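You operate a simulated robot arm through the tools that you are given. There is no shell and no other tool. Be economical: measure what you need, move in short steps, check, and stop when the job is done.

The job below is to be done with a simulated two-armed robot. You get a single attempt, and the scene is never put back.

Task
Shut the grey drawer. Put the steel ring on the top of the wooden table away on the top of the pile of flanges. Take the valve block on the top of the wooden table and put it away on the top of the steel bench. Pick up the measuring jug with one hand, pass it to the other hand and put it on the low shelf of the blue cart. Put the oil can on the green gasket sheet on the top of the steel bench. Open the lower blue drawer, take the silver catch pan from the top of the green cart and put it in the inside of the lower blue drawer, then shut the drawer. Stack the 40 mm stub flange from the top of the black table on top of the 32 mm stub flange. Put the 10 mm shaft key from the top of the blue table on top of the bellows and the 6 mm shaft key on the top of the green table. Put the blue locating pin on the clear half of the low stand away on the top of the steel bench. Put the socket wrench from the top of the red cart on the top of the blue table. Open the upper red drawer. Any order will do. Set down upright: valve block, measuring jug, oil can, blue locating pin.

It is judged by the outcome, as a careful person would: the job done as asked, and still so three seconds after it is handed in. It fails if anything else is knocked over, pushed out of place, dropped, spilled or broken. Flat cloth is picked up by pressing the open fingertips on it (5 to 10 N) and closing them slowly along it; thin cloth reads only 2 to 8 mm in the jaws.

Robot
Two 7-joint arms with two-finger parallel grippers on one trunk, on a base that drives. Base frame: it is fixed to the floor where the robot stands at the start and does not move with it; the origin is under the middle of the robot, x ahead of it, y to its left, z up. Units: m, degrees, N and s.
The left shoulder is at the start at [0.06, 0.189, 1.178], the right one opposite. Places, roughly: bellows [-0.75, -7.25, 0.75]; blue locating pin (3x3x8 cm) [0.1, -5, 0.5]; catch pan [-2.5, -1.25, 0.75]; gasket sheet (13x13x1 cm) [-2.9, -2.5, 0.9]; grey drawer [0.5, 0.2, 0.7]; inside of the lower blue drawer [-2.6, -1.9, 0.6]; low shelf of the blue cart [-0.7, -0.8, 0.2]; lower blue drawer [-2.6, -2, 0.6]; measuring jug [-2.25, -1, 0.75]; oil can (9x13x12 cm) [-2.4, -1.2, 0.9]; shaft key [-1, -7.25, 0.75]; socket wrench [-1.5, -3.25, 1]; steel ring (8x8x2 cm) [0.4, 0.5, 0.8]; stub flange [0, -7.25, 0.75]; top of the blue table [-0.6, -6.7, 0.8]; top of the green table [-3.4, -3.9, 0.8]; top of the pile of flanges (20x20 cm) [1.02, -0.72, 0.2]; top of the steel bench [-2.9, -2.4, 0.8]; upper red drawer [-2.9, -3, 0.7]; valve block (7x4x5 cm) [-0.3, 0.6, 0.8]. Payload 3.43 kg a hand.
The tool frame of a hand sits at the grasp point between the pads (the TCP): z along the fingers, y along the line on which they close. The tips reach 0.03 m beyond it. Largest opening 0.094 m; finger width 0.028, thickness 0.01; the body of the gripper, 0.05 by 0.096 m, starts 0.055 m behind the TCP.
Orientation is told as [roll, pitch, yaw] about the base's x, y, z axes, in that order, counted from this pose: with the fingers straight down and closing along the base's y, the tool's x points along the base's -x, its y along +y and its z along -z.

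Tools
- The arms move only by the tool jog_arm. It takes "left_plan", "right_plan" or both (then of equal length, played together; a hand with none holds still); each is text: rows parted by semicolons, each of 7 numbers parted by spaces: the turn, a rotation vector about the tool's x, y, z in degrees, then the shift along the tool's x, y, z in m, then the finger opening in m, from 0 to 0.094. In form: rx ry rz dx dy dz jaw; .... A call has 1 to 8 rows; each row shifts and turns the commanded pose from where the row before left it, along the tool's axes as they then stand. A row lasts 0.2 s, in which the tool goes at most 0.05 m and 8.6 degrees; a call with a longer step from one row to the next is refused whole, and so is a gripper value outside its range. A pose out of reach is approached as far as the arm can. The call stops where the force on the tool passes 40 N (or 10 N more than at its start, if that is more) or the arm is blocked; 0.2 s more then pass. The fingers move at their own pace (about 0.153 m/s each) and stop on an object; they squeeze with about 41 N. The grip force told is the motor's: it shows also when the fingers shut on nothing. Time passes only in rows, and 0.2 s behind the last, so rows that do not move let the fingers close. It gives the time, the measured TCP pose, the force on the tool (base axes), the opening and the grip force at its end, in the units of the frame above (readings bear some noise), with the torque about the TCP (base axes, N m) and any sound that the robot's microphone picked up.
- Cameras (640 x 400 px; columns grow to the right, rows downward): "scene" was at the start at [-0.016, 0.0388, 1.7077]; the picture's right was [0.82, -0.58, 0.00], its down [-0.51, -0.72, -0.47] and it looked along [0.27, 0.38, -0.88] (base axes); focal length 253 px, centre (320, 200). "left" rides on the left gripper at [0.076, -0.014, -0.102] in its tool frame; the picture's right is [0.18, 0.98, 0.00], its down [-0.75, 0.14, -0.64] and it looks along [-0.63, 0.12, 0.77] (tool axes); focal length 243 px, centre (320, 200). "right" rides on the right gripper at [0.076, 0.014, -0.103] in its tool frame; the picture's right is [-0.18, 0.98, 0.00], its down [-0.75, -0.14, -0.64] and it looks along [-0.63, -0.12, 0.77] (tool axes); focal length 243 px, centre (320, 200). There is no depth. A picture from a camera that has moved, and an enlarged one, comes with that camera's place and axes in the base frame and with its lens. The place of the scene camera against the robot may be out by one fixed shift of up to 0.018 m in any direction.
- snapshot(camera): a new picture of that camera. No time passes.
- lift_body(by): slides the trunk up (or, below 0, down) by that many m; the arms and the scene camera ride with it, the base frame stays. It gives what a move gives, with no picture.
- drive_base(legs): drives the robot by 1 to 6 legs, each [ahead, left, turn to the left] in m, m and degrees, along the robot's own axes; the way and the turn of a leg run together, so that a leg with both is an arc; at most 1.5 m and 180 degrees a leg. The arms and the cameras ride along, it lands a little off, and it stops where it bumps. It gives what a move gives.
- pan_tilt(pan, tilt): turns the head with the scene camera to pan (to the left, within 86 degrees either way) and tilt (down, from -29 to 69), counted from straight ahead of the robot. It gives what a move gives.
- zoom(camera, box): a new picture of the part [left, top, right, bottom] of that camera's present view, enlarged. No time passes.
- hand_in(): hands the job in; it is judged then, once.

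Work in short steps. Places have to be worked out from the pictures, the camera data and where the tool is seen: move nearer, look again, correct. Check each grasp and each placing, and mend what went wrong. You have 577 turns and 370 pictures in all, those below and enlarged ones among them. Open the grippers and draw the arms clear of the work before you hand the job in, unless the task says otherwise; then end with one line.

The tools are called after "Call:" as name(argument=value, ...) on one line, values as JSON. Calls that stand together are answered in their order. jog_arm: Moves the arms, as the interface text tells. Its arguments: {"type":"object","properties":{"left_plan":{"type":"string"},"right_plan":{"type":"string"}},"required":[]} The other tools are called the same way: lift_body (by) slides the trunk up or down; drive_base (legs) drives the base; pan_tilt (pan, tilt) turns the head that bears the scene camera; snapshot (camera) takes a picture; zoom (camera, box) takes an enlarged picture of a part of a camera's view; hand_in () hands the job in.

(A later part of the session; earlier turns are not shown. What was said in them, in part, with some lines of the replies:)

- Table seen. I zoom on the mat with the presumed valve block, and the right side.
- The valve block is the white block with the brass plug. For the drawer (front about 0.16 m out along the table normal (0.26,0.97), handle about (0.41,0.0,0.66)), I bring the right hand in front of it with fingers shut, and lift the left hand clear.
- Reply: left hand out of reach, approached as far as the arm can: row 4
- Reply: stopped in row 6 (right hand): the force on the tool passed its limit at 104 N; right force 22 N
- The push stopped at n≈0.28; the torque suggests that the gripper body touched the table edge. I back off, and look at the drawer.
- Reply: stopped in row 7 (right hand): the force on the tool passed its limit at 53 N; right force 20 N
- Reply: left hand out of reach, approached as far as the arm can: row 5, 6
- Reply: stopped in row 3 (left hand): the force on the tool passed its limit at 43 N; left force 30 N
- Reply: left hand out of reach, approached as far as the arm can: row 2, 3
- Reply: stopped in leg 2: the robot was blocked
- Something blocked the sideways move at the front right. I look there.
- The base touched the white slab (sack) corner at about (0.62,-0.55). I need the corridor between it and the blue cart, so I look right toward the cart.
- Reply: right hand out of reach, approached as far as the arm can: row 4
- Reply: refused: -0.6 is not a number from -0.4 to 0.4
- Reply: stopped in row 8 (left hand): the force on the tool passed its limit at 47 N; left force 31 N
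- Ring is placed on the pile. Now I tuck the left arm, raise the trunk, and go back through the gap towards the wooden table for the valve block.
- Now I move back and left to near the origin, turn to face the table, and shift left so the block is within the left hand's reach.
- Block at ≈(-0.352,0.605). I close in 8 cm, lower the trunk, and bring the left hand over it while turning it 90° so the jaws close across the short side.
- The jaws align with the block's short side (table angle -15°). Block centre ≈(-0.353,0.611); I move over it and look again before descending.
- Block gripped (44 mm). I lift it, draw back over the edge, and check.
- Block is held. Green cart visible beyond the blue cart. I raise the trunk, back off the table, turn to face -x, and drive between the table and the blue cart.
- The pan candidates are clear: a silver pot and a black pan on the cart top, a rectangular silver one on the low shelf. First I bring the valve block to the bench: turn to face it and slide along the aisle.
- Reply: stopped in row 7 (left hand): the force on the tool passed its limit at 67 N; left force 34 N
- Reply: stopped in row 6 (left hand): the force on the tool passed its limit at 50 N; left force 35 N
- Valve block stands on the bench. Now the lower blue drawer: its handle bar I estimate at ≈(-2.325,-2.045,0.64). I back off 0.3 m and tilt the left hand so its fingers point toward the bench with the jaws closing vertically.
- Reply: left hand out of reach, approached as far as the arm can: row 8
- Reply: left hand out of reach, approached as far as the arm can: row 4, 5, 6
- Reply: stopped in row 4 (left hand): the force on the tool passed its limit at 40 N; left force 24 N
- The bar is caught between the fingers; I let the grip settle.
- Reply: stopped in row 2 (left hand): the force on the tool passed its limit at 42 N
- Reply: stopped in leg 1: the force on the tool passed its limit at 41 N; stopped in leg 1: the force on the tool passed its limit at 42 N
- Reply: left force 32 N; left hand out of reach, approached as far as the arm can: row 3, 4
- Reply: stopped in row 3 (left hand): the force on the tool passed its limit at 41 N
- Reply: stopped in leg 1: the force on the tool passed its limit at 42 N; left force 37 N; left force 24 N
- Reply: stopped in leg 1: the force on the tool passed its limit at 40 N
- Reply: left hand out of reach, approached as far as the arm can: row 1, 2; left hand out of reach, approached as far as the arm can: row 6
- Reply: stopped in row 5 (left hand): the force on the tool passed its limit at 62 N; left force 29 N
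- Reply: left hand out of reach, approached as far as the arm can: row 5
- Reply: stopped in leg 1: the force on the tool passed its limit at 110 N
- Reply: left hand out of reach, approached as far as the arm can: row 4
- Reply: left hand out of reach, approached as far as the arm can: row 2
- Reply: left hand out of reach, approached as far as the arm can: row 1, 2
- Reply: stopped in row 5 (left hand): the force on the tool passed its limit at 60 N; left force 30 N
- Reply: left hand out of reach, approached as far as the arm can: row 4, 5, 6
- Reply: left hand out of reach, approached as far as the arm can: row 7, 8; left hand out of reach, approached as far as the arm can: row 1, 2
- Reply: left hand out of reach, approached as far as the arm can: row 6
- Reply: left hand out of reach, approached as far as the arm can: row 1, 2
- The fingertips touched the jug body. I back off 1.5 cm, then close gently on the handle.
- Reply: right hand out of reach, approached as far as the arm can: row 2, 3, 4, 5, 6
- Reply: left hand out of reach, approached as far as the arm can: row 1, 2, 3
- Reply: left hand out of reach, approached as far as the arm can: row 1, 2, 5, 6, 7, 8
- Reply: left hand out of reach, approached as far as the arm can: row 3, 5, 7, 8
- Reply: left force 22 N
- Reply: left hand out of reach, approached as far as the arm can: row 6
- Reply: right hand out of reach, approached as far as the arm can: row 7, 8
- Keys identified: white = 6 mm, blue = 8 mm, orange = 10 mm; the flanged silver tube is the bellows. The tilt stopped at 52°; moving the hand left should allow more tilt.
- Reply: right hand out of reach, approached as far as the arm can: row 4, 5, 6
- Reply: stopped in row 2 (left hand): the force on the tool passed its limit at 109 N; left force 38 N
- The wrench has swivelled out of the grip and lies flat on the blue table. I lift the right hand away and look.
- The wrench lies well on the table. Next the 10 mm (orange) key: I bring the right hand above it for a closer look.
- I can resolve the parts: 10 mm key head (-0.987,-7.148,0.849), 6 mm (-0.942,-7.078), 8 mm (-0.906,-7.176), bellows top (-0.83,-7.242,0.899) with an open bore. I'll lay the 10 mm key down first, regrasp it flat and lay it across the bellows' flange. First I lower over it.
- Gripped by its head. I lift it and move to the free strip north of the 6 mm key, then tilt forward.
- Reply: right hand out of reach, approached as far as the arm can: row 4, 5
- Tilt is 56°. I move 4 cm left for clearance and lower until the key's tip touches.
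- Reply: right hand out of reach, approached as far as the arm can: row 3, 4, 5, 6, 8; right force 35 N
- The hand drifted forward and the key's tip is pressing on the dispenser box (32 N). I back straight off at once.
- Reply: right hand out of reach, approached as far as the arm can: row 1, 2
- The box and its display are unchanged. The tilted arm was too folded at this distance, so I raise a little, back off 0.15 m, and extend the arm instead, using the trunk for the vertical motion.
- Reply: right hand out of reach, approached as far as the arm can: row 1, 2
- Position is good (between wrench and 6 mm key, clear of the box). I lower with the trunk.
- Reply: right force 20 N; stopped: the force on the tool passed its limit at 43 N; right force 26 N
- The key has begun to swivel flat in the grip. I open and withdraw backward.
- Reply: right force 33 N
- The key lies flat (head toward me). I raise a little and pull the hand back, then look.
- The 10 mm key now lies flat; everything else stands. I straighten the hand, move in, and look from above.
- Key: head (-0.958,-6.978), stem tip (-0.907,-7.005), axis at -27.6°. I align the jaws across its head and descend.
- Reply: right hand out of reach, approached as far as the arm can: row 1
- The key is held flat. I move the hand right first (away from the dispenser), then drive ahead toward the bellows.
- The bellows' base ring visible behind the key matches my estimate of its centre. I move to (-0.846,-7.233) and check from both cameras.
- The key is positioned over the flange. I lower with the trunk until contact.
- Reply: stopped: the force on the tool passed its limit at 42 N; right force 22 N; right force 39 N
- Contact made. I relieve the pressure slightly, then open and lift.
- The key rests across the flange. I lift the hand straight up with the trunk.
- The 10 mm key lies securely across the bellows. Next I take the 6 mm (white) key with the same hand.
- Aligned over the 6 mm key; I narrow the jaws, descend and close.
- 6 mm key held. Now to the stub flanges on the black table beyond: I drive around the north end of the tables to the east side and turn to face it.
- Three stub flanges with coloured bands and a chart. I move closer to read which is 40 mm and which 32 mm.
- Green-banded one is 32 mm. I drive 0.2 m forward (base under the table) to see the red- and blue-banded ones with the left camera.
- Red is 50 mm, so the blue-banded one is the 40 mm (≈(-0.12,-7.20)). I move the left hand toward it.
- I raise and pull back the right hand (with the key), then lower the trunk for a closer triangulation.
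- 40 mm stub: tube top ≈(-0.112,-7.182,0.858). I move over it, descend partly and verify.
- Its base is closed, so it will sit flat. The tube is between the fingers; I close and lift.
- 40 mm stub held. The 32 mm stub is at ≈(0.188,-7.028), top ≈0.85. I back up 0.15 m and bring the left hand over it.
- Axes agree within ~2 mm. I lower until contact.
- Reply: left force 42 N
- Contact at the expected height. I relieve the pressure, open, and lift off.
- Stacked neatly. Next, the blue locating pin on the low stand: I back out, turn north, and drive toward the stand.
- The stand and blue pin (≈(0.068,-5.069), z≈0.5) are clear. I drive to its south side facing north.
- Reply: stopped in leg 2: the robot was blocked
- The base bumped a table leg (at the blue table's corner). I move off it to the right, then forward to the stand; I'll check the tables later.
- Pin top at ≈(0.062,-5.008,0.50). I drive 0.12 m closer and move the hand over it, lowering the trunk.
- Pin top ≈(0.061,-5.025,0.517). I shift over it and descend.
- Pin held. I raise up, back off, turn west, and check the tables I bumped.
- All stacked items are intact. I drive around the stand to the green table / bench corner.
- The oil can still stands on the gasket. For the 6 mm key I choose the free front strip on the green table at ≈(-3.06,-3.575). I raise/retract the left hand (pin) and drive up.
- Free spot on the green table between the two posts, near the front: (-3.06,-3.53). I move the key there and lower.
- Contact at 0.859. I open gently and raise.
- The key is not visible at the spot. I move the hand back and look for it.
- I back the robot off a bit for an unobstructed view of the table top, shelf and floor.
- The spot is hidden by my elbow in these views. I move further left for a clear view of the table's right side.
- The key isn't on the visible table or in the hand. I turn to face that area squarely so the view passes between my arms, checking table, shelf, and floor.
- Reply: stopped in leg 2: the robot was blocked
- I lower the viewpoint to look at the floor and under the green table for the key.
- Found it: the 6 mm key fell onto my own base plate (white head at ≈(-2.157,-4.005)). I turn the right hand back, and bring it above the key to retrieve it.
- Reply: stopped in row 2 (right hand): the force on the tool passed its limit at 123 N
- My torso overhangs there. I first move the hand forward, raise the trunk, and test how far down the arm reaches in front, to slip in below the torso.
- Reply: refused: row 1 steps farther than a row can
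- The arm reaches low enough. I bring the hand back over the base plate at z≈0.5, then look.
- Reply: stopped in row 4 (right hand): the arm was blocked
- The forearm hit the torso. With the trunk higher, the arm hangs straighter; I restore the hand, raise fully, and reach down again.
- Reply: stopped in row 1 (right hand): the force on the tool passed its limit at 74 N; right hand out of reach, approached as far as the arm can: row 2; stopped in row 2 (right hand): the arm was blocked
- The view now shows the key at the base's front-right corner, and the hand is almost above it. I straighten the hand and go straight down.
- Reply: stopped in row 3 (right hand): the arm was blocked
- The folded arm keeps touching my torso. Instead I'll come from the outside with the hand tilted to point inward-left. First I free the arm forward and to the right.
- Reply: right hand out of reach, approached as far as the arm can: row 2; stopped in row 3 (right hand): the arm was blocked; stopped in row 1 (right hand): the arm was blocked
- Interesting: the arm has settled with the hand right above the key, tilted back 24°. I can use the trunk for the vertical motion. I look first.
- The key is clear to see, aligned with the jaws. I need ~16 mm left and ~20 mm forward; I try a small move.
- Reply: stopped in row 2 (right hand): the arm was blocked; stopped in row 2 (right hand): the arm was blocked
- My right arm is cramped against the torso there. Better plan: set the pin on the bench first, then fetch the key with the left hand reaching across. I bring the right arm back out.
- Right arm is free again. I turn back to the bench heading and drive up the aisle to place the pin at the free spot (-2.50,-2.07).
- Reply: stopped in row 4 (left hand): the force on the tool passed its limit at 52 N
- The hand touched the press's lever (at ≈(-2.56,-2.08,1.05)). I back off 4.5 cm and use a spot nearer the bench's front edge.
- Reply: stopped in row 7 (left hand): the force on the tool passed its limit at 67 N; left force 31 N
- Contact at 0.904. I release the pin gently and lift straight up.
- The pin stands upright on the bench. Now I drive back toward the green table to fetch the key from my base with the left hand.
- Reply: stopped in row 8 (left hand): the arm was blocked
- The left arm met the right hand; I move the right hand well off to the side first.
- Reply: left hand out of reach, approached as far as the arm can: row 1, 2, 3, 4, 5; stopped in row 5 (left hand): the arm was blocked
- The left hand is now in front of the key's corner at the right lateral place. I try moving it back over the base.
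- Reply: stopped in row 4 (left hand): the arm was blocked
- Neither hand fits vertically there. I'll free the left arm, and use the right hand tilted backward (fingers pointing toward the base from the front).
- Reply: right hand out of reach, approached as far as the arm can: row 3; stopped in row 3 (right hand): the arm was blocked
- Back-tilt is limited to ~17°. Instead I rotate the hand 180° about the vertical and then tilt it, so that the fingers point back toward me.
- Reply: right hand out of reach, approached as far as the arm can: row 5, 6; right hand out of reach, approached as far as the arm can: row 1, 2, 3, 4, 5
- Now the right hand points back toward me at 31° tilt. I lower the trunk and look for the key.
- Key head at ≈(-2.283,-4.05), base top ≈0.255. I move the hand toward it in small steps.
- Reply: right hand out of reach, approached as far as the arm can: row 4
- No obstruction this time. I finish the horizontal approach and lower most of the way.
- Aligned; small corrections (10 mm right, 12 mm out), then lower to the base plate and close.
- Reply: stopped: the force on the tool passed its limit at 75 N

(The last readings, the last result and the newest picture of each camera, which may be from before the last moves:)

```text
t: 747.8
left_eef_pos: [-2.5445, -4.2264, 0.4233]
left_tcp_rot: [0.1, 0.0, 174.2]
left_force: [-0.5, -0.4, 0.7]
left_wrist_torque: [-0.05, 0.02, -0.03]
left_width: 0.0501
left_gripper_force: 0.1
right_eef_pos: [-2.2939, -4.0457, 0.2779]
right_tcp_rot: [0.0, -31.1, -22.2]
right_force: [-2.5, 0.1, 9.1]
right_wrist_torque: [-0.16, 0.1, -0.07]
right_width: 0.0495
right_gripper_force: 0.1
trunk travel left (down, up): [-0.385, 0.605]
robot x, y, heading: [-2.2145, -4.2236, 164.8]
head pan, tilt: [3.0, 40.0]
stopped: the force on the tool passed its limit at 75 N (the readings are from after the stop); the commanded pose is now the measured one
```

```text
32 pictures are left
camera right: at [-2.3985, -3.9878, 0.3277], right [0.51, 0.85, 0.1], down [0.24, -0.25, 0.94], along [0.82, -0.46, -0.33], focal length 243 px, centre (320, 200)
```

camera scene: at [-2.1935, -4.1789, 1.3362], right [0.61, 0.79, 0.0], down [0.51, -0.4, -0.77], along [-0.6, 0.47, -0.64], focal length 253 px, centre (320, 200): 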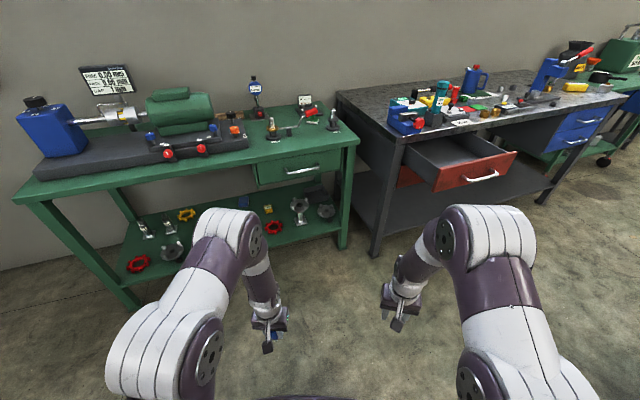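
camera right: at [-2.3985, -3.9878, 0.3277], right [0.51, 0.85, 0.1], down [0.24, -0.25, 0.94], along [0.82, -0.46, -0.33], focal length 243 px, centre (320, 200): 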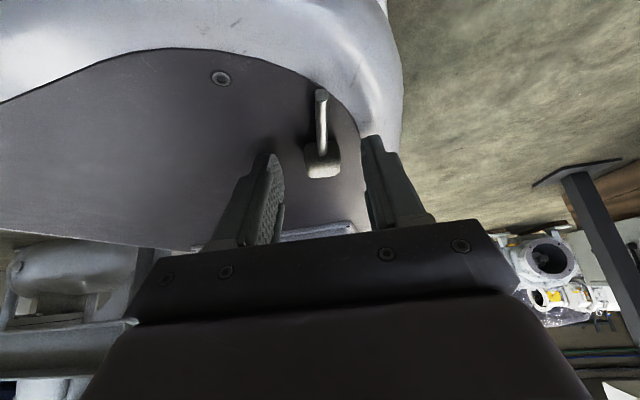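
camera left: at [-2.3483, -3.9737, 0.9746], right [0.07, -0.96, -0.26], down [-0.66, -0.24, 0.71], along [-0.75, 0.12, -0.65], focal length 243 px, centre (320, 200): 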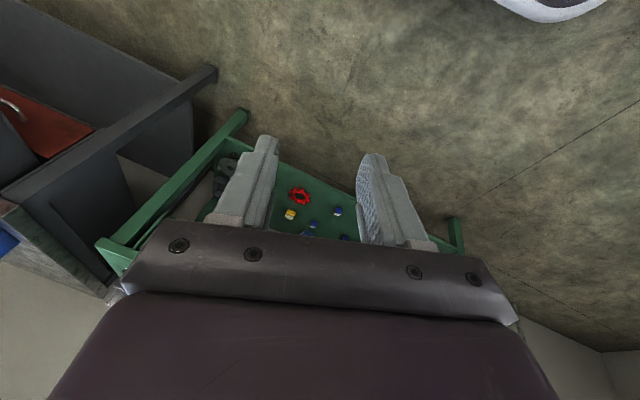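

The head lies between the fingertips at plate level. I relieve 2 mm and close.

Call:
lift_body(by=0.003)

Call:
jog_arm(right_plan="0 0 0 0 0 0 0; 0 0 0 0 0 0 0; 0 0 0 0 0 0 0; 0 0 0 0 0 0 0")

Call:
lift_body(by=0.15)

Call:
snapshot(camera="right")

```text
t: 748.4
left_eef_pos: [-2.5452, -4.2276, 0.4255]
left_tcp_rot: [0.2, -0.1, 174.2]
left_force: [-0.1, -0.1, 0.2]
left_wrist_torque: [-0.01, -0.02, -0.01]
left_width: 0.0502
left_gripper_force: 0.0
right_eef_pos: [-2.2932, -4.0446, 0.2819]
right_tcp_rot: [0.1, -31.0, -22.2]
right_force: [0.4, 0.4, -0.5]
right_wrist_torque: [0.02, -0.02, 0.02]
right_width: 0.0498
right_gripper_force: 0.0
trunk travel left (down, up): [-0.388, 0.602]
robot x, y, heading: [-2.2126, -4.2173, 165.1]
head pan, tilt: [3.0, 40.0]
```

```text
t: 749.4
left_eef_pos: [-2.5456, -4.2268, 0.4266]
left_tcp_rot: [0.2, -0.1, 174.2]
left_force: [-0.6, 0.0, 0.3]
left_wrist_torque: [0.0, -0.03, -0.01]
left_width: 0.0497
left_gripper_force: 0.1
right_eef_pos: [-2.2933, -4.0467, 0.2815]
right_tcp_rot: [0.1, -31.1, -22.1]
right_force: [0.2, -0.6, -0.3]
right_wrist_torque: [-0.02, 0.01, 0.0]
right_width: 0.0207
right_gripper_force: 41.0
trunk travel left (down, up): [-0.388, 0.602]
robot x, y, heading: [-2.2131, -4.223, 164.9]
head pan, tilt: [3.0, 40.0]
```

```text
t: 751.1
left_eef_pos: [-2.5443, -4.2266, 0.5759]
left_tcp_rot: [0.2, -0.1, 174.2]
left_force: [-0.1, -0.1, -0.2]
left_wrist_torque: [0.0, -0.01, 0.0]
left_width: 0.0501
left_gripper_force: 0.0
right_eef_pos: [-2.2941, -4.0458, 0.432]
right_tcp_rot: [0.1, -31.1, -22.0]
right_force: [-0.1, 0.1, 0.2]
right_wrist_torque: [0.04, -0.01, 0.0]
right_width: 0.0205
right_gripper_force: 40.8
trunk travel left (down, up): [-0.538, 0.452]
robot x, y, heading: [-2.2137, -4.2184, 165.0]
head pan, tilt: [3.0, 40.0]
```

```text
31 pictures are left
camera right: at [-2.3985, -3.9876, 0.4805], right [0.52, 0.85, 0.1], down [0.24, -0.25, 0.94], along [0.82, -0.46, -0.33], focal length 243 px, centre (320, 200)
```

right: 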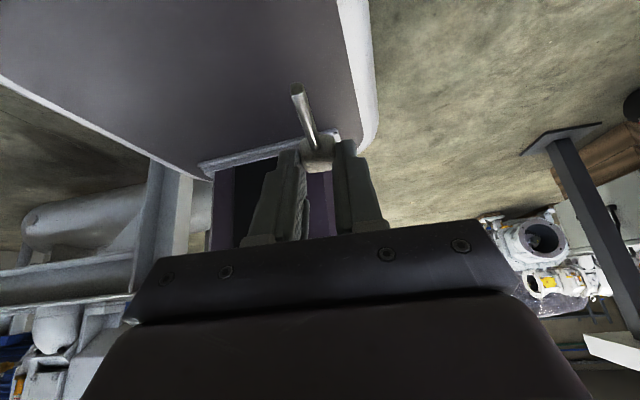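

Key retrieved. I raise the trunk and swivel the hand back (about the vertical, keeping its tilt so the key stays level).

Call:
lift_body(by=0.4)

Call:
jog_arm(right_plan="0 0 0 0.025 0.02 -0.015 0; 0 0 0 0.025 0.02 -0.015 0; 0 0 0 0.025 0.02 -0.015 0; 0 0 0 0.025 0.02 -0.015 0; 4.38 0 7.28 0 0 0 0; 4.38 0 7.28 0 0 0 0; 4.38 0 7.28 0 0 0 0; 4.38 0 7.28 0 0 0 0")

Call:
jog_arm(right_plan="4.38 0 7.28 0 0 0 0; 4.38 0 7.28 0 0 0 0; 4.38 0 7.28 0 0 0 0; 4.38 0 7.28 0 0 0 0; 4.38 0 7.28 0 0 0 0; 4.38 0 7.28 0 0 0 0; 4.38 0 7.28 0 0 0 0; 4.38 0 7.28 0 0 0 0")

Call:
jog_arm(right_plan="4.38 0 7.28 0 0 0 0; 4.38 0 7.28 0 0 0 0; 4.38 0 7.28 0 0 0 0; 4.38 0 7.28 0 0 0 0; 4.38 0 7.28 0 0 0 0; 4.38 0 7.28 0 0 0 0; 4.38 0 7.28 0 0 0 0; 4.38 0 7.28 0 0 0 0")

Call:
snapshot(camera="right")

```text
t: 754.9
left_eef_pos: [-2.5444, -4.2266, 0.9751]
left_tcp_rot: [0.2, -0.1, 174.2]
left_force: [-1.0, 0.5, 0.1]
left_wrist_torque: [-0.01, -0.03, 0.0]
left_width: 0.05
left_gripper_force: 0.1
right_eef_pos: [-2.2936, -4.0462, 0.8317]
right_tcp_rot: [0.0, -31.0, -22.0]
right_force: [-0.6, 0.4, -0.7]
right_wrist_torque: [-0.01, 0.0, 0.0]
right_width: 0.0204
right_gripper_force: 40.1
trunk travel left (down, up): [-0.938, 0.052]
robot x, y, heading: [-2.2128, -4.2207, 164.9]
head pan, tilt: [3.0, 40.0]
```

```text
t: 756.7
left_eef_pos: [-2.5439, -4.2256, 0.9766]
left_tcp_rot: [0.3, -0.1, 174.2]
left_force: [0.2, 0.7, -0.3]
left_wrist_torque: [0.01, 0.02, 0.0]
left_width: 0.0501
left_gripper_force: 0.1
right_eef_pos: [-2.3294, -3.9917, 0.8327]
right_tcp_rot: [0.1, -31.0, -56.2]
right_force: [-0.4, -0.9, -0.9]
right_wrist_torque: [-0.01, 0.02, 0.03]
right_width: 0.0204
right_gripper_force: 40.9
right hand out of reach, approached as far as the arm can: row 2, 3, 4
trunk travel left (down, up): [-0.938, 0.052]
robot x, y, heading: [-2.2123, -4.2211, 164.9]
head pan, tilt: [3.0, 40.0]
```

```text
t: 758.5
left_eef_pos: [-2.5445, -4.2262, 0.975]
left_tcp_rot: [0.3, -0.1, 174.2]
left_force: [-0.3, -0.1, 0.4]
left_wrist_torque: [0.02, -0.02, -0.01]
left_width: 0.0503
left_gripper_force: 0.0
right_eef_pos: [-2.3283, -3.9935, 0.8336]
right_tcp_rot: [0.0, -30.8, -124.1]
right_force: [-0.4, 0.3, 0.8]
right_wrist_torque: [-0.01, 0.01, 0.08]
right_width: 0.0205
right_gripper_force: 41.1
trunk travel left (down, up): [-0.938, 0.052]
robot x, y, heading: [-2.2117, -4.2176, 165.1]
head pan, tilt: [3.0, 40.0]
```

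```text
t: 760.3
left_eef_pos: [-2.5467, -4.2276, 0.9754]
left_tcp_rot: [0.2, 0.1, 174.2]
left_force: [-0.7, 0.5, -0.1]
left_wrist_torque: [0.0, 0.02, -0.05]
left_width: 0.05
left_gripper_force: 0.0
right_eef_pos: [-2.3302, -3.9941, 0.8339]
right_tcp_rot: [-0.3, -31.0, 168.2]
right_force: [0.3, -0.3, -0.3]
right_wrist_torque: [-0.03, 0.02, 0.01]
right_width: 0.0205
right_gripper_force: 41.0
trunk travel left (down, up): [-0.938, 0.052]
robot x, y, heading: [-2.213, -4.2195, 165.0]
head pan, tilt: [3.0, 40.0]
```

```text
30 pictures are left
camera right: at [-2.2189, -4.0322, 0.8829], right [-0.36, -0.93, 0.09], down [-0.28, 0.2, 0.94], along [-0.89, 0.31, -0.33], focal length 243 px, centre (320, 200)
```

right: 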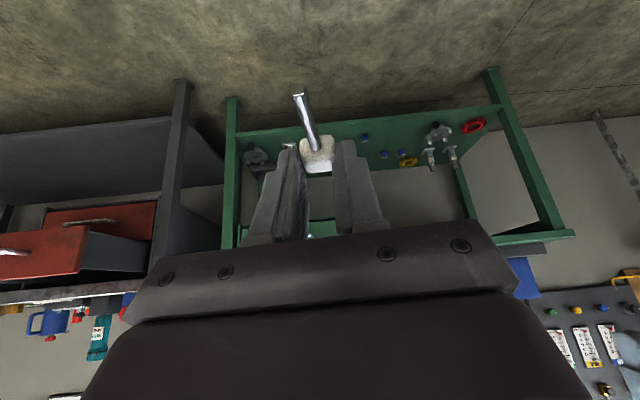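

The key is held level with the hand pointing forward. I'll lay it in the free area behind the crank on the green table, at ≈(-3.296,-3.535), well away from the edge. I drive up to the table.

Call:
drive_base(legs=[[0.3, -0.19, 0], [0.28, 0, 0]])

Call:
jog_arm(right_plan="0 0 0 -0.0437 0 -0.0146 0; 0 0 0 -0.0437 0 -0.0146 0; 0 0 0 -0.0437 0 -0.0146 0; 0 0 0 -0.0437 0 -0.0146 0; 0 0 0 -0.0343 0 0.0206 0; 0 0 0 -0.0343 0 0.0206 0; 0 0 0 -0.0343 0 0.0206 0; 0 0 0 0 0 0 0")

Call:
snapshot(camera="right")

```text
t: 764.2
left_eef_pos: [-3.065, -3.8901, 0.9769]
left_tcp_rot: [0.3, -0.1, 174.1]
left_force: [0.0, 0.1, 0.3]
left_wrist_torque: [0.02, 0.02, -0.01]
left_width: 0.0497
left_gripper_force: 0.1
right_eef_pos: [-2.8518, -3.6562, 0.8351]
right_tcp_rot: [-0.1, -31.1, 167.9]
right_force: [-0.1, 0.3, -0.8]
right_wrist_torque: [0.0, 0.05, 0.0]
right_width: 0.0204
right_gripper_force: 40.7
trunk travel left (down, up): [-0.938, 0.052]
robot x, y, heading: [-2.7339, -3.8835, 165.2]
head pan, tilt: [3.0, 40.0]
```

```text
t: 766.0
left_eef_pos: [-3.0669, -3.8887, 0.9763]
left_tcp_rot: [0.3, -0.1, 174.2]
left_force: [-0.1, 0.1, -0.4]
left_wrist_torque: [0.03, 0.02, 0.0]
left_width: 0.0499
left_gripper_force: 0.1
right_eef_pos: [-3.0857, -3.6055, 0.9756]
right_tcp_rot: [-0.1, -31.2, 167.9]
right_force: [0.3, 0.3, -0.3]
right_wrist_torque: [-0.01, -0.01, -0.03]
right_width: 0.0208
right_gripper_force: 40.9
trunk travel left (down, up): [-0.938, 0.052]
robot x, y, heading: [-2.7286, -3.8853, 165.1]
head pan, tilt: [3.0, 40.0]
```

```text
29 pictures are left
camera right: at [-2.9739, -3.6436, 1.0248], right [-0.36, -0.93, 0.09], down [-0.28, 0.2, 0.94], along [-0.89, 0.31, -0.33], focal length 243 px, centre (320, 200)
```

right: 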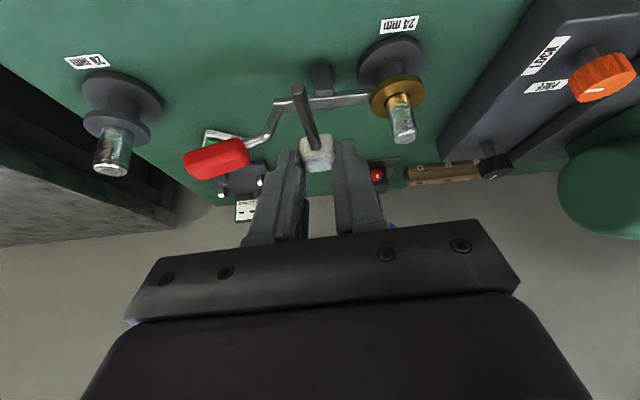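

Call:
jog_arm(right_plan="0 0 0 -0.036 0 0.0216 0; 0 0 0 -0.036 0 0.0216 0; 0 0 0 -0.036 0 0.0216 0; 0 0 0 -0.036 0 0.0216 0; 0 0 0 -0.036 0 0.0216 0; 0 0 0 0 0 0 0")

Call:
snapshot(camera="right")

Call:
pan_tilt(pan=-12, tilt=50)

Call:
snapshot(camera="scene")

```text
t: 767.4
left_eef_pos: [-3.0668, -3.8903, 0.9772]
left_tcp_rot: [0.2, -0.2, 174.2]
left_force: [-0.5, -0.1, 0.4]
left_wrist_torque: [-0.02, -0.01, -0.02]
left_width: 0.0498
left_gripper_force: 0.1
right_eef_pos: [-3.2898, -3.5622, 0.9723]
right_tcp_rot: [-0.1, -31.1, 168.0]
right_force: [0.0, 0.2, -1.1]
right_wrist_torque: [0.02, -0.01, -0.01]
right_width: 0.0205
right_gripper_force: 41.4
trunk travel left (down, up): [-0.938, 0.052]
robot x, y, heading: [-2.7336, -3.8821, 165.0]
head pan, tilt: [3.0, 40.0]
```

```text
28 pictures are left
camera right: at [-3.1777, -3.6004, 1.0212], right [-0.36, -0.93, 0.09], down [-0.28, 0.2, 0.94], along [-0.89, 0.31, -0.33], focal length 243 px, centre (320, 200)
```

right: 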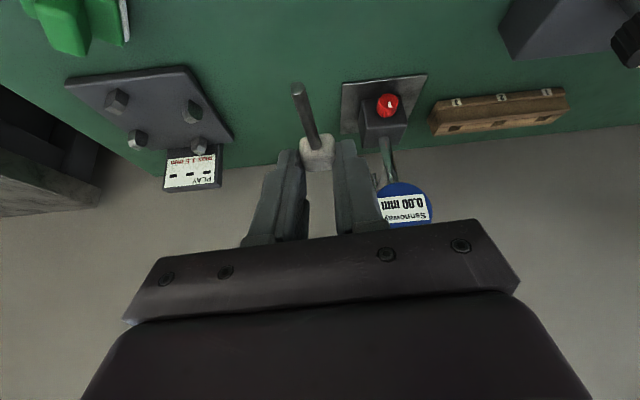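

```text
t: 768.2
left_eef_pos: [-3.0687, -3.8898, 0.9762]
left_tcp_rot: [0.2, -0.1, 174.1]
left_force: [0.7, -1.0, 0.3]
left_wrist_torque: [-0.02, 0.01, 0.0]
left_width: 0.05
left_gripper_force: 0.1
right_eef_pos: [-3.2898, -3.5624, 0.9714]
right_tcp_rot: [-0.1, -31.1, 167.9]
right_force: [0.2, -0.5, -1.2]
right_wrist_torque: [0.0, -0.05, 0.0]
right_width: 0.0205
right_gripper_force: 41.2
trunk travel left (down, up): [-0.938, 0.052]
robot x, y, heading: [-2.7363, -3.8835, 164.9]
head pan, tilt: [-12.0, 50.0]
```

```text
27 pictures are left
camera scene: at [-2.7387, -3.879, 1.8109], right [0.45, 0.89, 0.0], down [0.68, -0.35, -0.64], along [-0.57, 0.29, -0.77], focal length 253 px, centre (320, 200)
```

scene: 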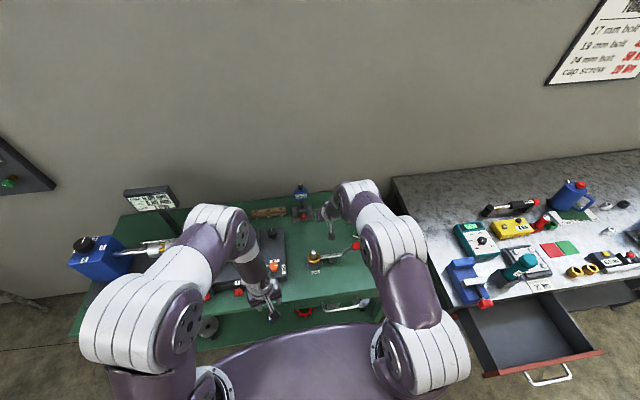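

The dial gauge is close on the left side; I shift 4 cm right, lift the left hand away, and lower with the trunk.

Call:
jog_arm(left_plan="0 0 0 0.03 0 -0.03 0.05; 0 0 0 0.03 0 -0.03 0.05; 0 0 0 0.03 0 -0.03 0.05; 0 0 0 0.03 0 -0.03 0.05; 0 0 0 0.03 0 0 0.05", right_plan="0 0 0 0 -0.02 0 0; 0 0 0 0 -0.02 0 0; 0 0 0 0 0 0 0; 0 0 0 0 0 0 0; 0 0 0 0 0 0 0")

Call:
lift_body(by=-0.1)

Call:
snapshot(camera="right")

```text
t: 769.0
left_eef_pos: [-2.9922, -3.8921, 1.0578]
left_tcp_rot: [-1.2, -1.5, 173.2]
left_force: [-49.8, -9.9, -85.9]
left_wrist_torque: [2.14, 1.7, -1.43]
left_width: 0.0502
left_gripper_force: 0.0
right_eef_pos: [-3.2825, -3.5231, 0.9734]
right_tcp_rot: [-0.3, -31.1, 168.0]
right_force: [0.4, -0.3, 0.0]
right_wrist_torque: [0.02, -0.02, 0.0]
right_width: 0.0207
right_gripper_force: 40.9
trunk travel left (down, up): [-0.938, 0.052]
robot x, y, heading: [-2.7382, -3.883, 164.7]
head pan, tilt: [-12.0, 50.0]
stopped in row 3 (left hand): the force on the tool passed its limit at 379 N (the readings are from after the stop); the commanded pose is now the measured one
```

```text
t: 769.3
left_eef_pos: [-2.9939, -3.8908, 1.0569]
left_tcp_rot: [-1.2, -1.6, 173.2]
left_force: [-11.4, -2.4, -26.4]
left_wrist_torque: [0.54, 0.92, -0.34]
left_width: 0.0501
left_gripper_force: 0.0
right_eef_pos: [-3.2833, -3.523, 0.9718]
right_tcp_rot: [-0.2, -31.1, 167.9]
right_force: [-0.7, 0.1, -1.2]
right_wrist_torque: [-0.02, -0.01, -0.03]
right_width: 0.0207
right_gripper_force: 41.2
trunk travel left (down, up): [-0.937, 0.053]
robot x, y, heading: [-2.7345, -3.8824, 165.1]
head pan, tilt: [-12.0, 50.0]
stopped: the force on the tool passed its limit at 114 N (the readings are from after the stop); the commanded pose is now the measured one
```

```text
26 pictures are left
camera right: at [-3.171, -3.5609, 1.0205], right [-0.36, -0.93, 0.09], down [-0.28, 0.2, 0.94], along [-0.89, 0.31, -0.33], focal length 243 px, centre (320, 200)
```

right: 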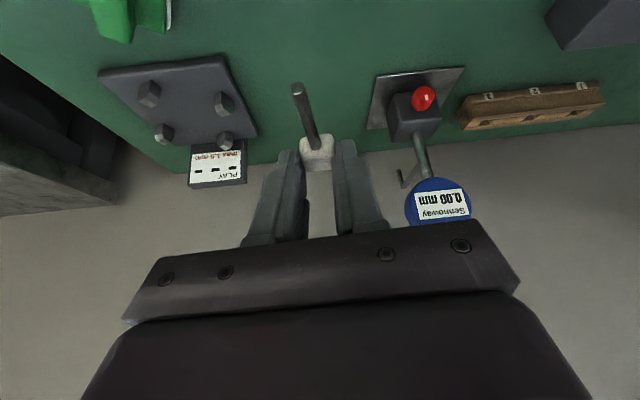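

The left hand bumped my own torso; I relieve that, then lower.

Call:
jog_arm(left_plan="-1.2 1.5 0 -0.03 0 0 0.05; 0 0 0 -0.01 0 0 0.05")

Call:
lift_body(by=-0.11)

Call:
snapshot(camera="right")

```text
t: 769.9
left_eef_pos: [-3.0327, -3.8877, 1.0573]
left_tcp_rot: [0.0, -0.1, 173.2]
left_force: [0.5, 0.0, 0.0]
left_wrist_torque: [0.0, -0.01, 0.01]
left_width: 0.0501
left_gripper_force: 0.0
right_eef_pos: [-3.2834, -3.5243, 0.9729]
right_tcp_rot: [-0.1, -31.1, 168.0]
right_force: [-0.3, 0.1, 0.1]
right_wrist_torque: [0.01, 0.0, 0.0]
right_width: 0.0207
right_gripper_force: 41.3
trunk travel left (down, up): [-0.937, 0.053]
robot x, y, heading: [-2.7357, -3.8843, 165.0]
head pan, tilt: [-12.0, 50.0]
```

```text
t: 771.3
left_eef_pos: [-3.0312, -3.8866, 0.9481]
left_tcp_rot: [0.0, -0.1, 173.2]
left_force: [-0.3, 0.2, -1.3]
left_wrist_torque: [0.01, 0.03, -0.04]
left_width: 0.0501
left_gripper_force: 0.0
right_eef_pos: [-3.2833, -3.5231, 0.8619]
right_tcp_rot: [-0.1, -31.1, 167.9]
right_force: [0.7, 0.6, -0.6]
right_wrist_torque: [-0.01, 0.0, -0.04]
right_width: 0.0207
right_gripper_force: 41.4
trunk travel left (down, up): [-0.827, 0.163]
robot x, y, heading: [-2.7326, -3.8829, 165.0]
head pan, tilt: [-12.0, 50.0]
```

```text
25 pictures are left
camera right: at [-3.1706, -3.5614, 0.9108], right [-0.36, -0.93, 0.09], down [-0.28, 0.2, 0.94], along [-0.89, 0.31, -0.33], focal length 243 px, centre (320, 200)
```

right: 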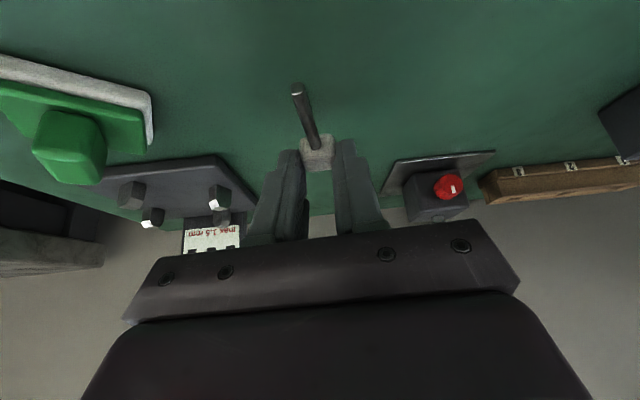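

Call:
lift_body(by=-0.022)

Call:
lift_body(by=-0.007)

Call:
lift_body(by=-0.005)

```text
t: 772.0
left_eef_pos: [-3.0317, -3.8879, 0.9254]
left_tcp_rot: [0.0, 0.0, 173.2]
left_force: [0.3, -0.5, -0.5]
left_wrist_torque: [0.01, 0.0, 0.05]
left_width: 0.05
left_gripper_force: 0.0
right_eef_pos: [-3.2825, -3.5229, 0.8402]
right_tcp_rot: [-0.1, -31.2, 168.0]
right_force: [0.4, 0.7, -0.4]
right_wrist_torque: [-0.02, -0.01, 0.0]
right_width: 0.0205
right_gripper_force: 41.0
trunk travel left (down, up): [-0.805, 0.185]
robot x, y, heading: [-2.7354, -3.8866, 165.2]
head pan, tilt: [-12.0, 50.0]
```

```text
t: 772.6
left_eef_pos: [-3.0304, -3.8866, 0.9188]
left_tcp_rot: [0.0, -0.1, 173.1]
left_force: [0.0, 0.4, -0.3]
left_wrist_torque: [0.0, 0.02, 0.03]
left_width: 0.0499
left_gripper_force: 0.0
right_eef_pos: [-3.2828, -3.5227, 0.8369]
right_tcp_rot: [-0.2, -31.5, 168.0]
right_force: [-0.8, 1.9, 15.9]
right_wrist_torque: [0.08, 0.16, -0.04]
right_width: 0.0205
right_gripper_force: 41.4
trunk travel left (down, up): [-0.798, 0.192]
robot x, y, heading: [-2.7339, -3.8858, 165.0]
head pan, tilt: [-12.0, 50.0]
```

```text
t: 773.1
left_eef_pos: [-3.0295, -3.889, 0.9155]
left_tcp_rot: [0.0, -0.2, 173.3]
left_force: [0.0, 0.3, 1.2]
left_wrist_torque: [0.01, -0.03, -0.02]
left_width: 0.0499
left_gripper_force: 0.1
right_eef_pos: [-3.2842, -3.5235, 0.8333]
right_tcp_rot: [-0.3, -31.6, 167.9]
right_force: [-2.8, 5.4, 33.9]
right_wrist_torque: [0.01, 0.42, -0.07]
right_width: 0.0209
right_gripper_force: 40.7
trunk travel left (down, up): [-0.793, 0.197]
robot x, y, heading: [-2.7375, -3.8845, 165.1]
head pan, tilt: [-12.0, 50.0]
```

Contact. I relieve, open slowly, and lift straight up.

Call:
lift_body(by=0.004)

Call:
jog_arm(right_plan="0 0 0 0 0 0 0.024; 0 0 0 0 0 0 0.03; 0 0 0 0 0 0 0.036; 0 0 0 0 0 0 0.036")

Call:
lift_body(by=0.13)

Call:
snapshot(camera="right")

```text
t: 773.6
left_eef_pos: [-3.0308, -3.8877, 0.9175]
left_tcp_rot: [0.0, -0.2, 173.1]
left_force: [-0.2, -0.8, -0.7]
left_wrist_torque: [0.02, 0.01, 0.0]
left_width: 0.05
left_gripper_force: 0.0
right_eef_pos: [-3.2825, -3.5239, 0.8323]
right_tcp_rot: [-0.3, -31.2, 168.1]
right_force: [-8.1, 3.5, 20.9]
right_wrist_torque: [0.13, 0.51, -0.02]
right_width: 0.0209
right_gripper_force: 41.1
trunk travel left (down, up): [-0.797, 0.193]
robot x, y, heading: [-2.7335, -3.8861, 165.0]
head pan, tilt: [-12.0, 50.0]
```

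```text
t: 774.6
left_eef_pos: [-3.03, -3.8862, 0.9176]
left_tcp_rot: [0.0, -0.1, 173.2]
left_force: [-0.5, 0.4, 0.0]
left_wrist_torque: [-0.03, -0.01, 0.0]
left_width: 0.05
left_gripper_force: 0.1
right_eef_pos: [-3.2812, -3.5227, 0.8326]
right_tcp_rot: [-0.2, -31.2, 168.0]
right_force: [-1.3, 12.3, 22.1]
right_wrist_torque: [0.23, 0.18, -0.15]
right_width: 0.0252
right_gripper_force: 0.0
trunk travel left (down, up): [-0.797, 0.193]
robot x, y, heading: [-2.7346, -3.8881, 165.1]
head pan, tilt: [-12.0, 50.0]
```

```text
t: 776.2
left_eef_pos: [-3.0313, -3.8874, 1.0453]
left_tcp_rot: [0.0, 0.0, 173.2]
left_force: [0.1, 0.4, -0.2]
left_wrist_torque: [-0.02, -0.01, 0.02]
left_width: 0.05
left_gripper_force: 0.1
right_eef_pos: [-3.2839, -3.5221, 0.9608]
right_tcp_rot: [-0.2, -31.1, 168.0]
right_force: [0.3, -0.2, -0.7]
right_wrist_torque: [0.02, 0.02, -0.03]
right_width: 0.0361
right_gripper_force: 0.0
trunk travel left (down, up): [-0.927, 0.063]
robot x, y, heading: [-2.7362, -3.8847, 165.1]
head pan, tilt: [-12.0, 50.0]
```

```text
24 pictures are left
camera right: at [-3.1707, -3.5614, 1.0106], right [-0.36, -0.93, 0.09], down [-0.28, 0.2, 0.94], along [-0.89, 0.31, -0.33], focal length 243 px, centre (320, 200)
```

right: 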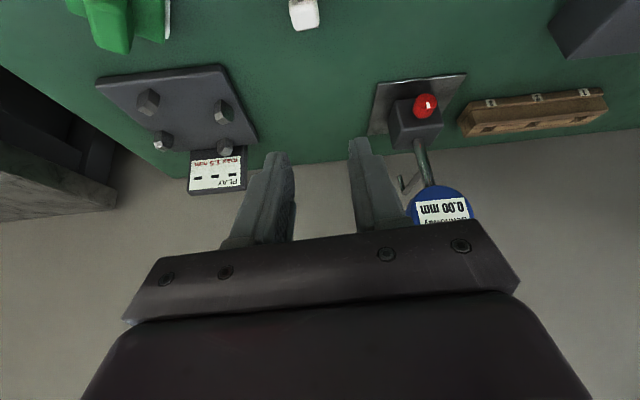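

The 6 mm key lies on the green table. I draw the arm back and back the robot off for a final check.

Call:
jog_arm(right_plan="0 0 0 0.0343 0 -0.0206 0.05; 0 0 0 0.0343 0 -0.0206 0.05; 0 0 0 0.0343 0 -0.0206 0.05; 0 0 0 0.0343 0 -0.0206 0.05; 0 0 0 0.0343 0 -0.0206 0.05; 0 0 0 0.0343 0 -0.0206 0.05; 0 8.5 0 0 0 0 0.05; 0 8.5 0 0 0 0 0.05")

Call:
drive_base(legs=[[-0.45, 0, 0]])

Call:
pan_tilt(pan=-8, tilt=38)

Call:
snapshot(camera="scene")

```text
t: 778.0
left_eef_pos: [-3.0326, -3.8856, 1.0466]
left_tcp_rot: [0.1, 0.0, 173.3]
left_force: [-0.2, 0.6, -0.2]
left_wrist_torque: [0.01, 0.0, -0.02]
left_width: 0.05
left_gripper_force: 0.2
right_eef_pos: [-3.048, -3.5735, 0.9607]
right_tcp_rot: [0.0, -14.0, 168.1]
right_force: [-0.8, -0.2, -0.3]
right_wrist_torque: [0.02, 0.03, 0.02]
right_width: 0.05
right_gripper_force: 0.1
trunk travel left (down, up): [-0.927, 0.063]
robot x, y, heading: [-2.7354, -3.8856, 164.9]
head pan, tilt: [-12.0, 50.0]
```

```text
t: 780.8
left_eef_pos: [-2.586, -4.0066, 1.0471]
left_tcp_rot: [0.0, 0.0, 172.6]
left_force: [0.0, 0.3, -0.7]
left_wrist_torque: [-0.02, 0.0, 0.02]
left_width: 0.0502
left_gripper_force: 0.0
right_eef_pos: [-2.5982, -3.6938, 0.9613]
right_tcp_rot: [0.0, -14.1, 167.5]
right_force: [0.5, 0.3, 1.1]
right_wrist_torque: [0.02, 0.02, 0.0]
right_width: 0.05
right_gripper_force: 0.0
trunk travel left (down, up): [-0.927, 0.063]
robot x, y, heading: [-2.2891, -4.0061, 164.5]
head pan, tilt: [-12.0, 50.0]
```

```text
t: 781.5
left_eef_pos: [-2.5849, -4.0082, 1.0482]
left_tcp_rot: [0.0, -0.1, 172.6]
left_force: [-0.1, 0.3, -0.3]
left_wrist_torque: [0.02, -0.01, 0.0]
left_width: 0.0499
left_gripper_force: 0.1
right_eef_pos: [-2.598, -3.6926, 0.9622]
right_tcp_rot: [0.0, -14.2, 167.5]
right_force: [0.1, 0.5, -0.2]
right_wrist_torque: [0.01, 0.0, 0.01]
right_width: 0.0498
right_gripper_force: 0.1
trunk travel left (down, up): [-0.927, 0.063]
robot x, y, heading: [-2.2884, -4.0069, 164.3]
head pan, tilt: [-8.0, 38.0]
```

```text
23 pictures are left
camera scene: at [-2.3017, -4.0028, 1.8165], right [0.4, 0.92, 0.0], down [0.56, -0.25, -0.79], along [-0.72, 0.32, -0.62], focal length 253 px, centre (320, 200)
```

scene: 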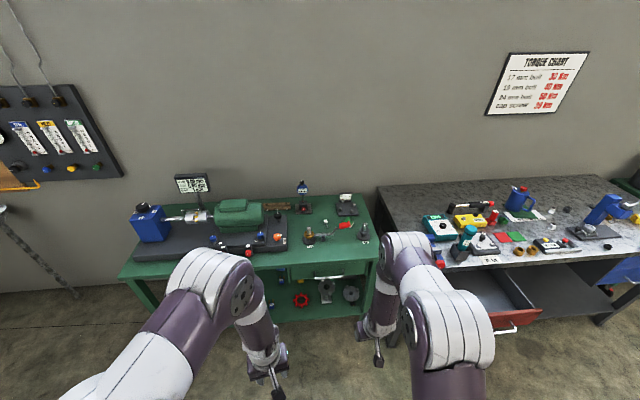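

Call:
zoom(camera="scene", box=[270, 170, 390, 260])

Call:
zoom(camera="scene", box=[410, 170, 640, 290])

```text
4.44 times, centred on (330, 215) of scene
camera zoom: at [-2.3017, -4.0028, 1.8165], right [0.4, 0.92, 0.0], down [0.56, -0.25, -0.79], along [-0.72, 0.32, -0.62], focal length 1126 px, centre (276, 133)
```

zoom: 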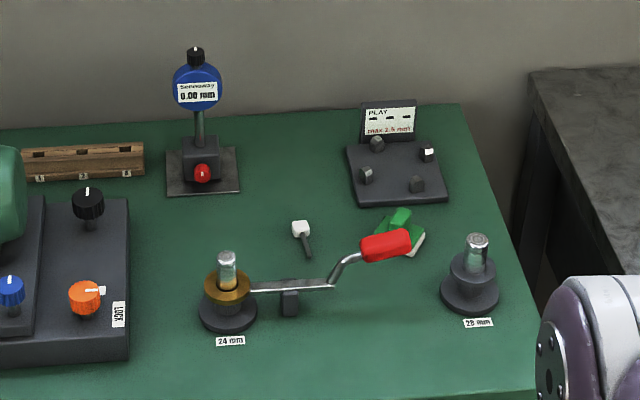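

```text
2.78 times, centred on (525, 230) of scene
camera zoom: at [-2.3017, -4.0028, 1.8165], right [0.4, 0.92, 0.0], down [0.56, -0.25, -0.79], along [-0.72, 0.32, -0.62], focal length 705 px, centre (-250, 116)
```

zoom: 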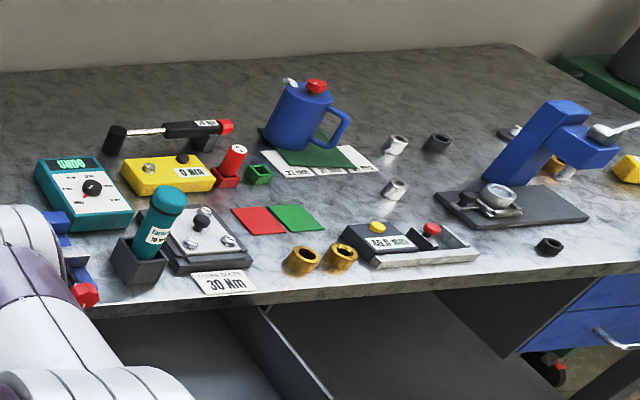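

Key is fine. A last check of the bench items from the front: I drive up the aisle and look.

Call:
drive_base(legs=[[0, -1.35, 0]])

Call:
pan_tilt(pan=-8, tilt=35)

Call:
snapshot(camera="scene")

Call:
zoom(camera="scene", box=[220, 120, 480, 260])

```text
t: 788.3
left_eef_pos: [-2.2078, -2.7061, 1.0468]
left_tcp_rot: [-0.1, 0.0, 171.4]
left_force: [0.0, -0.7, -0.2]
left_wrist_torque: [-0.01, 0.0, -0.02]
left_width: 0.0502
left_gripper_force: 0.0
right_eef_pos: [-2.2136, -2.3911, 0.9631]
right_tcp_rot: [-0.1, -14.1, 166.2]
right_force: [-0.2, 0.5, 0.2]
right_wrist_torque: [-0.02, 0.0, 0.0]
right_width: 0.0502
right_gripper_force: 0.0
trunk travel left (down, up): [-0.927, 0.063]
robot x, y, heading: [-1.9104, -2.7141, 163.1]
head pan, tilt: [-8.0, 38.0]
```

```text
t: 788.9
left_eef_pos: [-2.2072, -2.7058, 1.0469]
left_tcp_rot: [0.1, 0.0, 171.4]
left_force: [0.4, 0.1, 0.3]
left_wrist_torque: [0.01, 0.01, 0.0]
left_width: 0.0501
left_gripper_force: 0.1
right_eef_pos: [-2.2147, -2.3925, 0.9621]
right_tcp_rot: [-0.1, -14.1, 166.2]
right_force: [-0.2, 0.4, 0.0]
right_wrist_torque: [0.0, -0.03, 0.04]
right_width: 0.0501
right_gripper_force: 0.1
trunk travel left (down, up): [-0.927, 0.063]
robot x, y, heading: [-1.9084, -2.712, 163.3]
head pan, tilt: [-8.0, 35.0]
```

```text
20 pictures are left
camera scene: at [-1.926, -2.7072, 1.821], right [0.42, 0.91, 0.0], down [0.52, -0.24, -0.82], along [-0.74, 0.34, -0.57], focal length 253 px, centre (320, 200)
```

scene: 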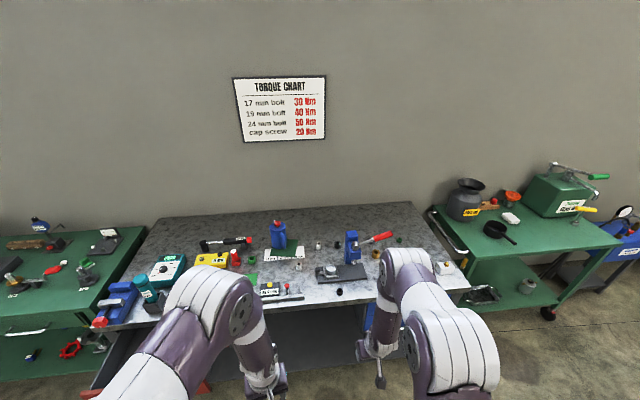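

```text
2.46 times, centred on (350, 190) of scene
camera zoom: at [-1.926, -2.7072, 1.821], right [0.42, 0.91, 0.0], down [0.52, -0.24, -0.82], along [-0.74, 0.34, -0.57], focal length 623 px, centre (246, 225)
```

zoom: 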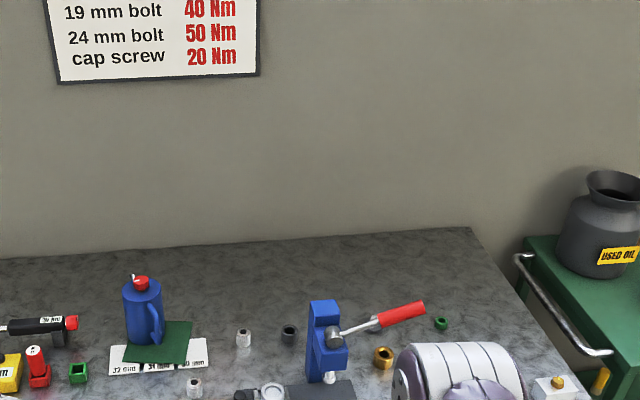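

Call:
drive_base(legs=[[0, -0.55, 0]])

Call:
pan_tilt(pan=12, tilt=42)

Call:
snapshot(camera="scene")

Call:
zoom(camera="scene", box=[260, 110, 480, 260])

```text
t: 792.1
left_eef_pos: [-2.0476, -2.1797, 1.0479]
left_tcp_rot: [0.0, 0.0, 171.0]
left_force: [-0.4, -0.6, -0.4]
left_wrist_torque: [0.02, -0.03, 0.0]
left_width: 0.0501
left_gripper_force: 0.1
right_eef_pos: [-2.0519, -1.8676, 0.9615]
right_tcp_rot: [-0.1, -14.1, 166.1]
right_force: [-0.9, -0.3, -0.4]
right_wrist_torque: [0.01, -0.03, 0.03]
right_width: 0.0498
right_gripper_force: 0.0
trunk travel left (down, up): [-0.927, 0.063]
robot x, y, heading: [-1.7502, -2.1852, 162.9]
head pan, tilt: [-8.0, 35.0]
```

```text
t: 792.9
left_eef_pos: [-2.0462, -2.1789, 1.0478]
left_tcp_rot: [0.1, 0.0, 171.1]
left_force: [0.2, 0.3, -0.6]
left_wrist_torque: [-0.01, -0.01, 0.0]
left_width: 0.0501
left_gripper_force: 0.0
right_eef_pos: [-2.0519, -1.8671, 0.9613]
right_tcp_rot: [-0.1, -14.1, 165.9]
right_force: [0.2, 0.1, 1.1]
right_wrist_torque: [-0.03, -0.02, -0.02]
right_width: 0.05
right_gripper_force: 0.0
trunk travel left (down, up): [-0.927, 0.063]
robot x, y, heading: [-1.7513, -2.1907, 162.8]
head pan, tilt: [12.0, 42.0]
```

```text
18 pictures are left
camera scene: at [-1.7689, -2.2116, 1.8106], right [0.09, 1.0, 0.0], down [0.67, -0.06, -0.74], along [-0.74, 0.07, -0.67], focal length 253 px, centre (320, 200)
```

scene: 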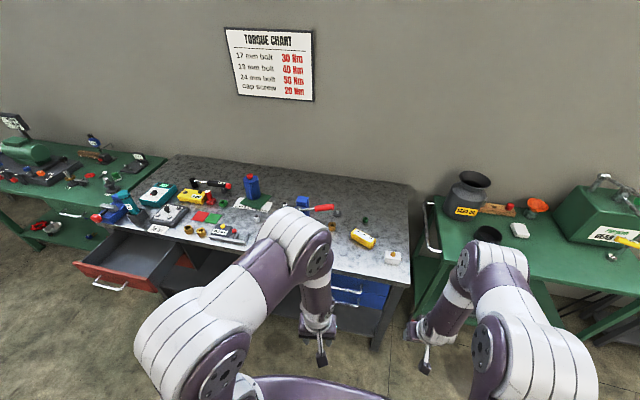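

```text
2.67 times, centred on (370, 185) of scene
camera zoom: at [-1.7689, -2.2116, 1.8106], right [0.09, 1.0, 0.0], down [0.67, -0.06, -0.74], along [-0.74, 0.07, -0.67], focal length 675 px, centre (187, 240)
```

zoom: 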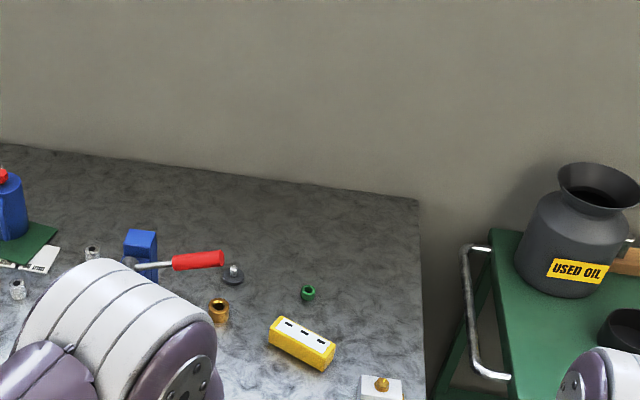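

Call:
snapshot(camera="left")

```text
16 pictures are left
camera left: at [-1.9701, -2.1783, 1.149], right [0.03, -1.0, 0.0], down [-0.77, -0.02, 0.64], along [-0.64, -0.02, -0.77], focal length 243 px, centre (320, 200)
```

left: 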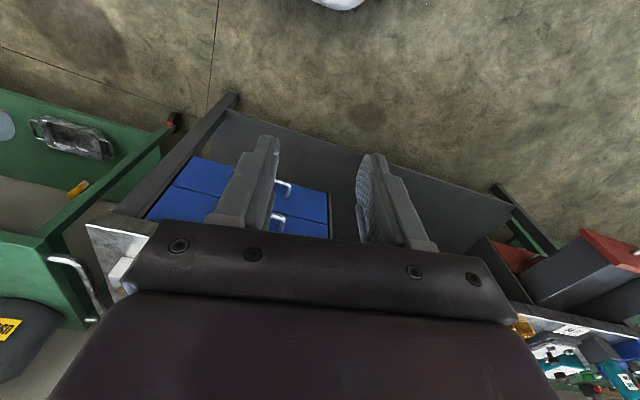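

Call:
drive_base(legs=[[0, -0.3, 0]])

Call:
pan_tilt(pan=5, tilt=48)

Call:
snapshot(camera="scene")

```text
t: 794.9
left_eef_pos: [-1.9592, -1.897, 1.0463]
left_tcp_rot: [0.0, 0.0, 171.1]
left_force: [-0.2, 0.1, 0.0]
left_wrist_torque: [-0.02, 0.01, 0.03]
left_width: 0.0499
left_gripper_force: 0.1
right_eef_pos: [-1.9634, -1.5833, 0.9613]
right_tcp_rot: [-0.2, -14.2, 165.8]
right_force: [-0.2, 0.3, 0.0]
right_wrist_torque: [0.0, 0.02, 0.02]
right_width: 0.0499
right_gripper_force: 0.1
trunk travel left (down, up): [-0.927, 0.063]
robot x, y, heading: [-1.6649, -1.9021, 162.6]
head pan, tilt: [12.0, 42.0]
```

```text
t: 795.6
left_eef_pos: [-1.9595, -1.8959, 1.0462]
left_tcp_rot: [0.0, 0.0, 171.0]
left_force: [0.5, 0.8, 0.1]
left_wrist_torque: [0.0, 0.03, 0.0]
left_width: 0.0501
left_gripper_force: 0.0
right_eef_pos: [-1.9632, -1.5823, 0.9614]
right_tcp_rot: [-0.2, -14.1, 165.8]
right_force: [0.1, -0.2, -0.4]
right_wrist_torque: [0.03, -0.01, 0.01]
right_width: 0.0499
right_gripper_force: 0.1
trunk travel left (down, up): [-0.927, 0.063]
robot x, y, heading: [-1.6616, -1.905, 162.8]
head pan, tilt: [5.0, 48.0]
```

```text
15 pictures are left
camera scene: at [-1.6751, -1.9194, 1.8021], right [0.21, 0.98, 0.0], down [0.73, -0.16, -0.67], along [-0.65, 0.14, -0.74], focal length 253 px, centre (320, 200)
```

scene: 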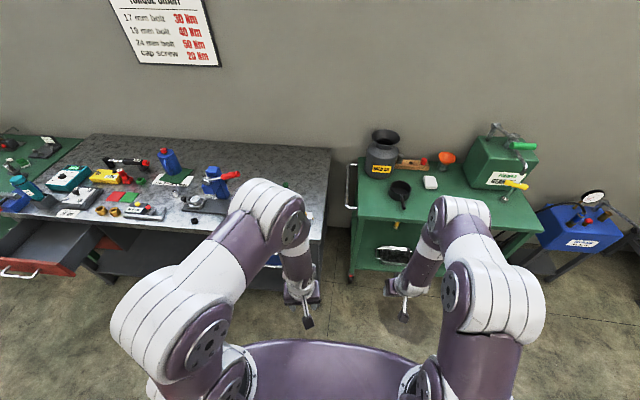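

Call:
drive_base(legs=[[0, -0.25, 0]])

Call:
zoom(camera="scene", box=[100, 120, 320, 280])

```text
t: 797.4
left_eef_pos: [-1.8855, -1.6581, 1.0466]
left_tcp_rot: [0.0, 0.1, 171.0]
left_force: [-0.5, 0.2, 0.2]
left_wrist_torque: [0.0, 0.04, -0.04]
left_width: 0.0502
left_gripper_force: 0.0
right_eef_pos: [-1.889, -1.3463, 0.9621]
right_tcp_rot: [-0.3, -14.1, 165.9]
right_force: [0.5, -0.4, -0.4]
right_wrist_torque: [0.0, -0.05, -0.01]
right_width: 0.0499
right_gripper_force: 0.0
trunk travel left (down, up): [-0.927, 0.063]
robot x, y, heading: [-1.5851, -1.6667, 163.0]
head pan, tilt: [5.0, 48.0]
```

```text
2.50 times, centred on (210, 200) of scene
camera zoom: at [-1.6019, -1.6835, 1.802], right [0.21, 0.98, 0.0], down [0.73, -0.16, -0.67], along [-0.65, 0.14, -0.74], focal length 633 px, centre (595, 200)
```

zoom: 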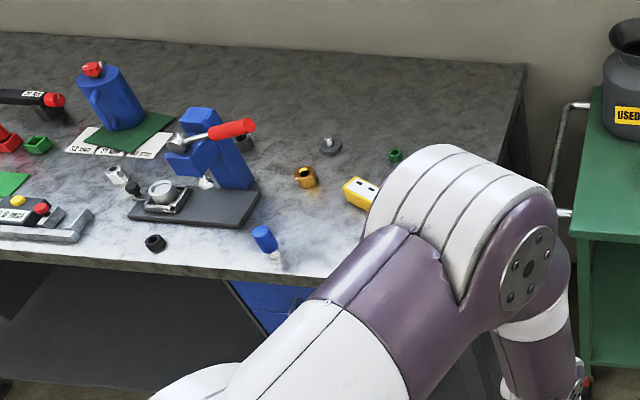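

Every part of the job has been done and seen in place, the grippers are open, and the arms are clear of the work. I hand in.

Call:
hand_in()

```text
The job is handed in.
```

Every item is done and handed in. The 6 mm key fell onto my own base on the first try; I picked it up and laid it flat on the green table. The oil can stands upright near the gasket sheet's edge.
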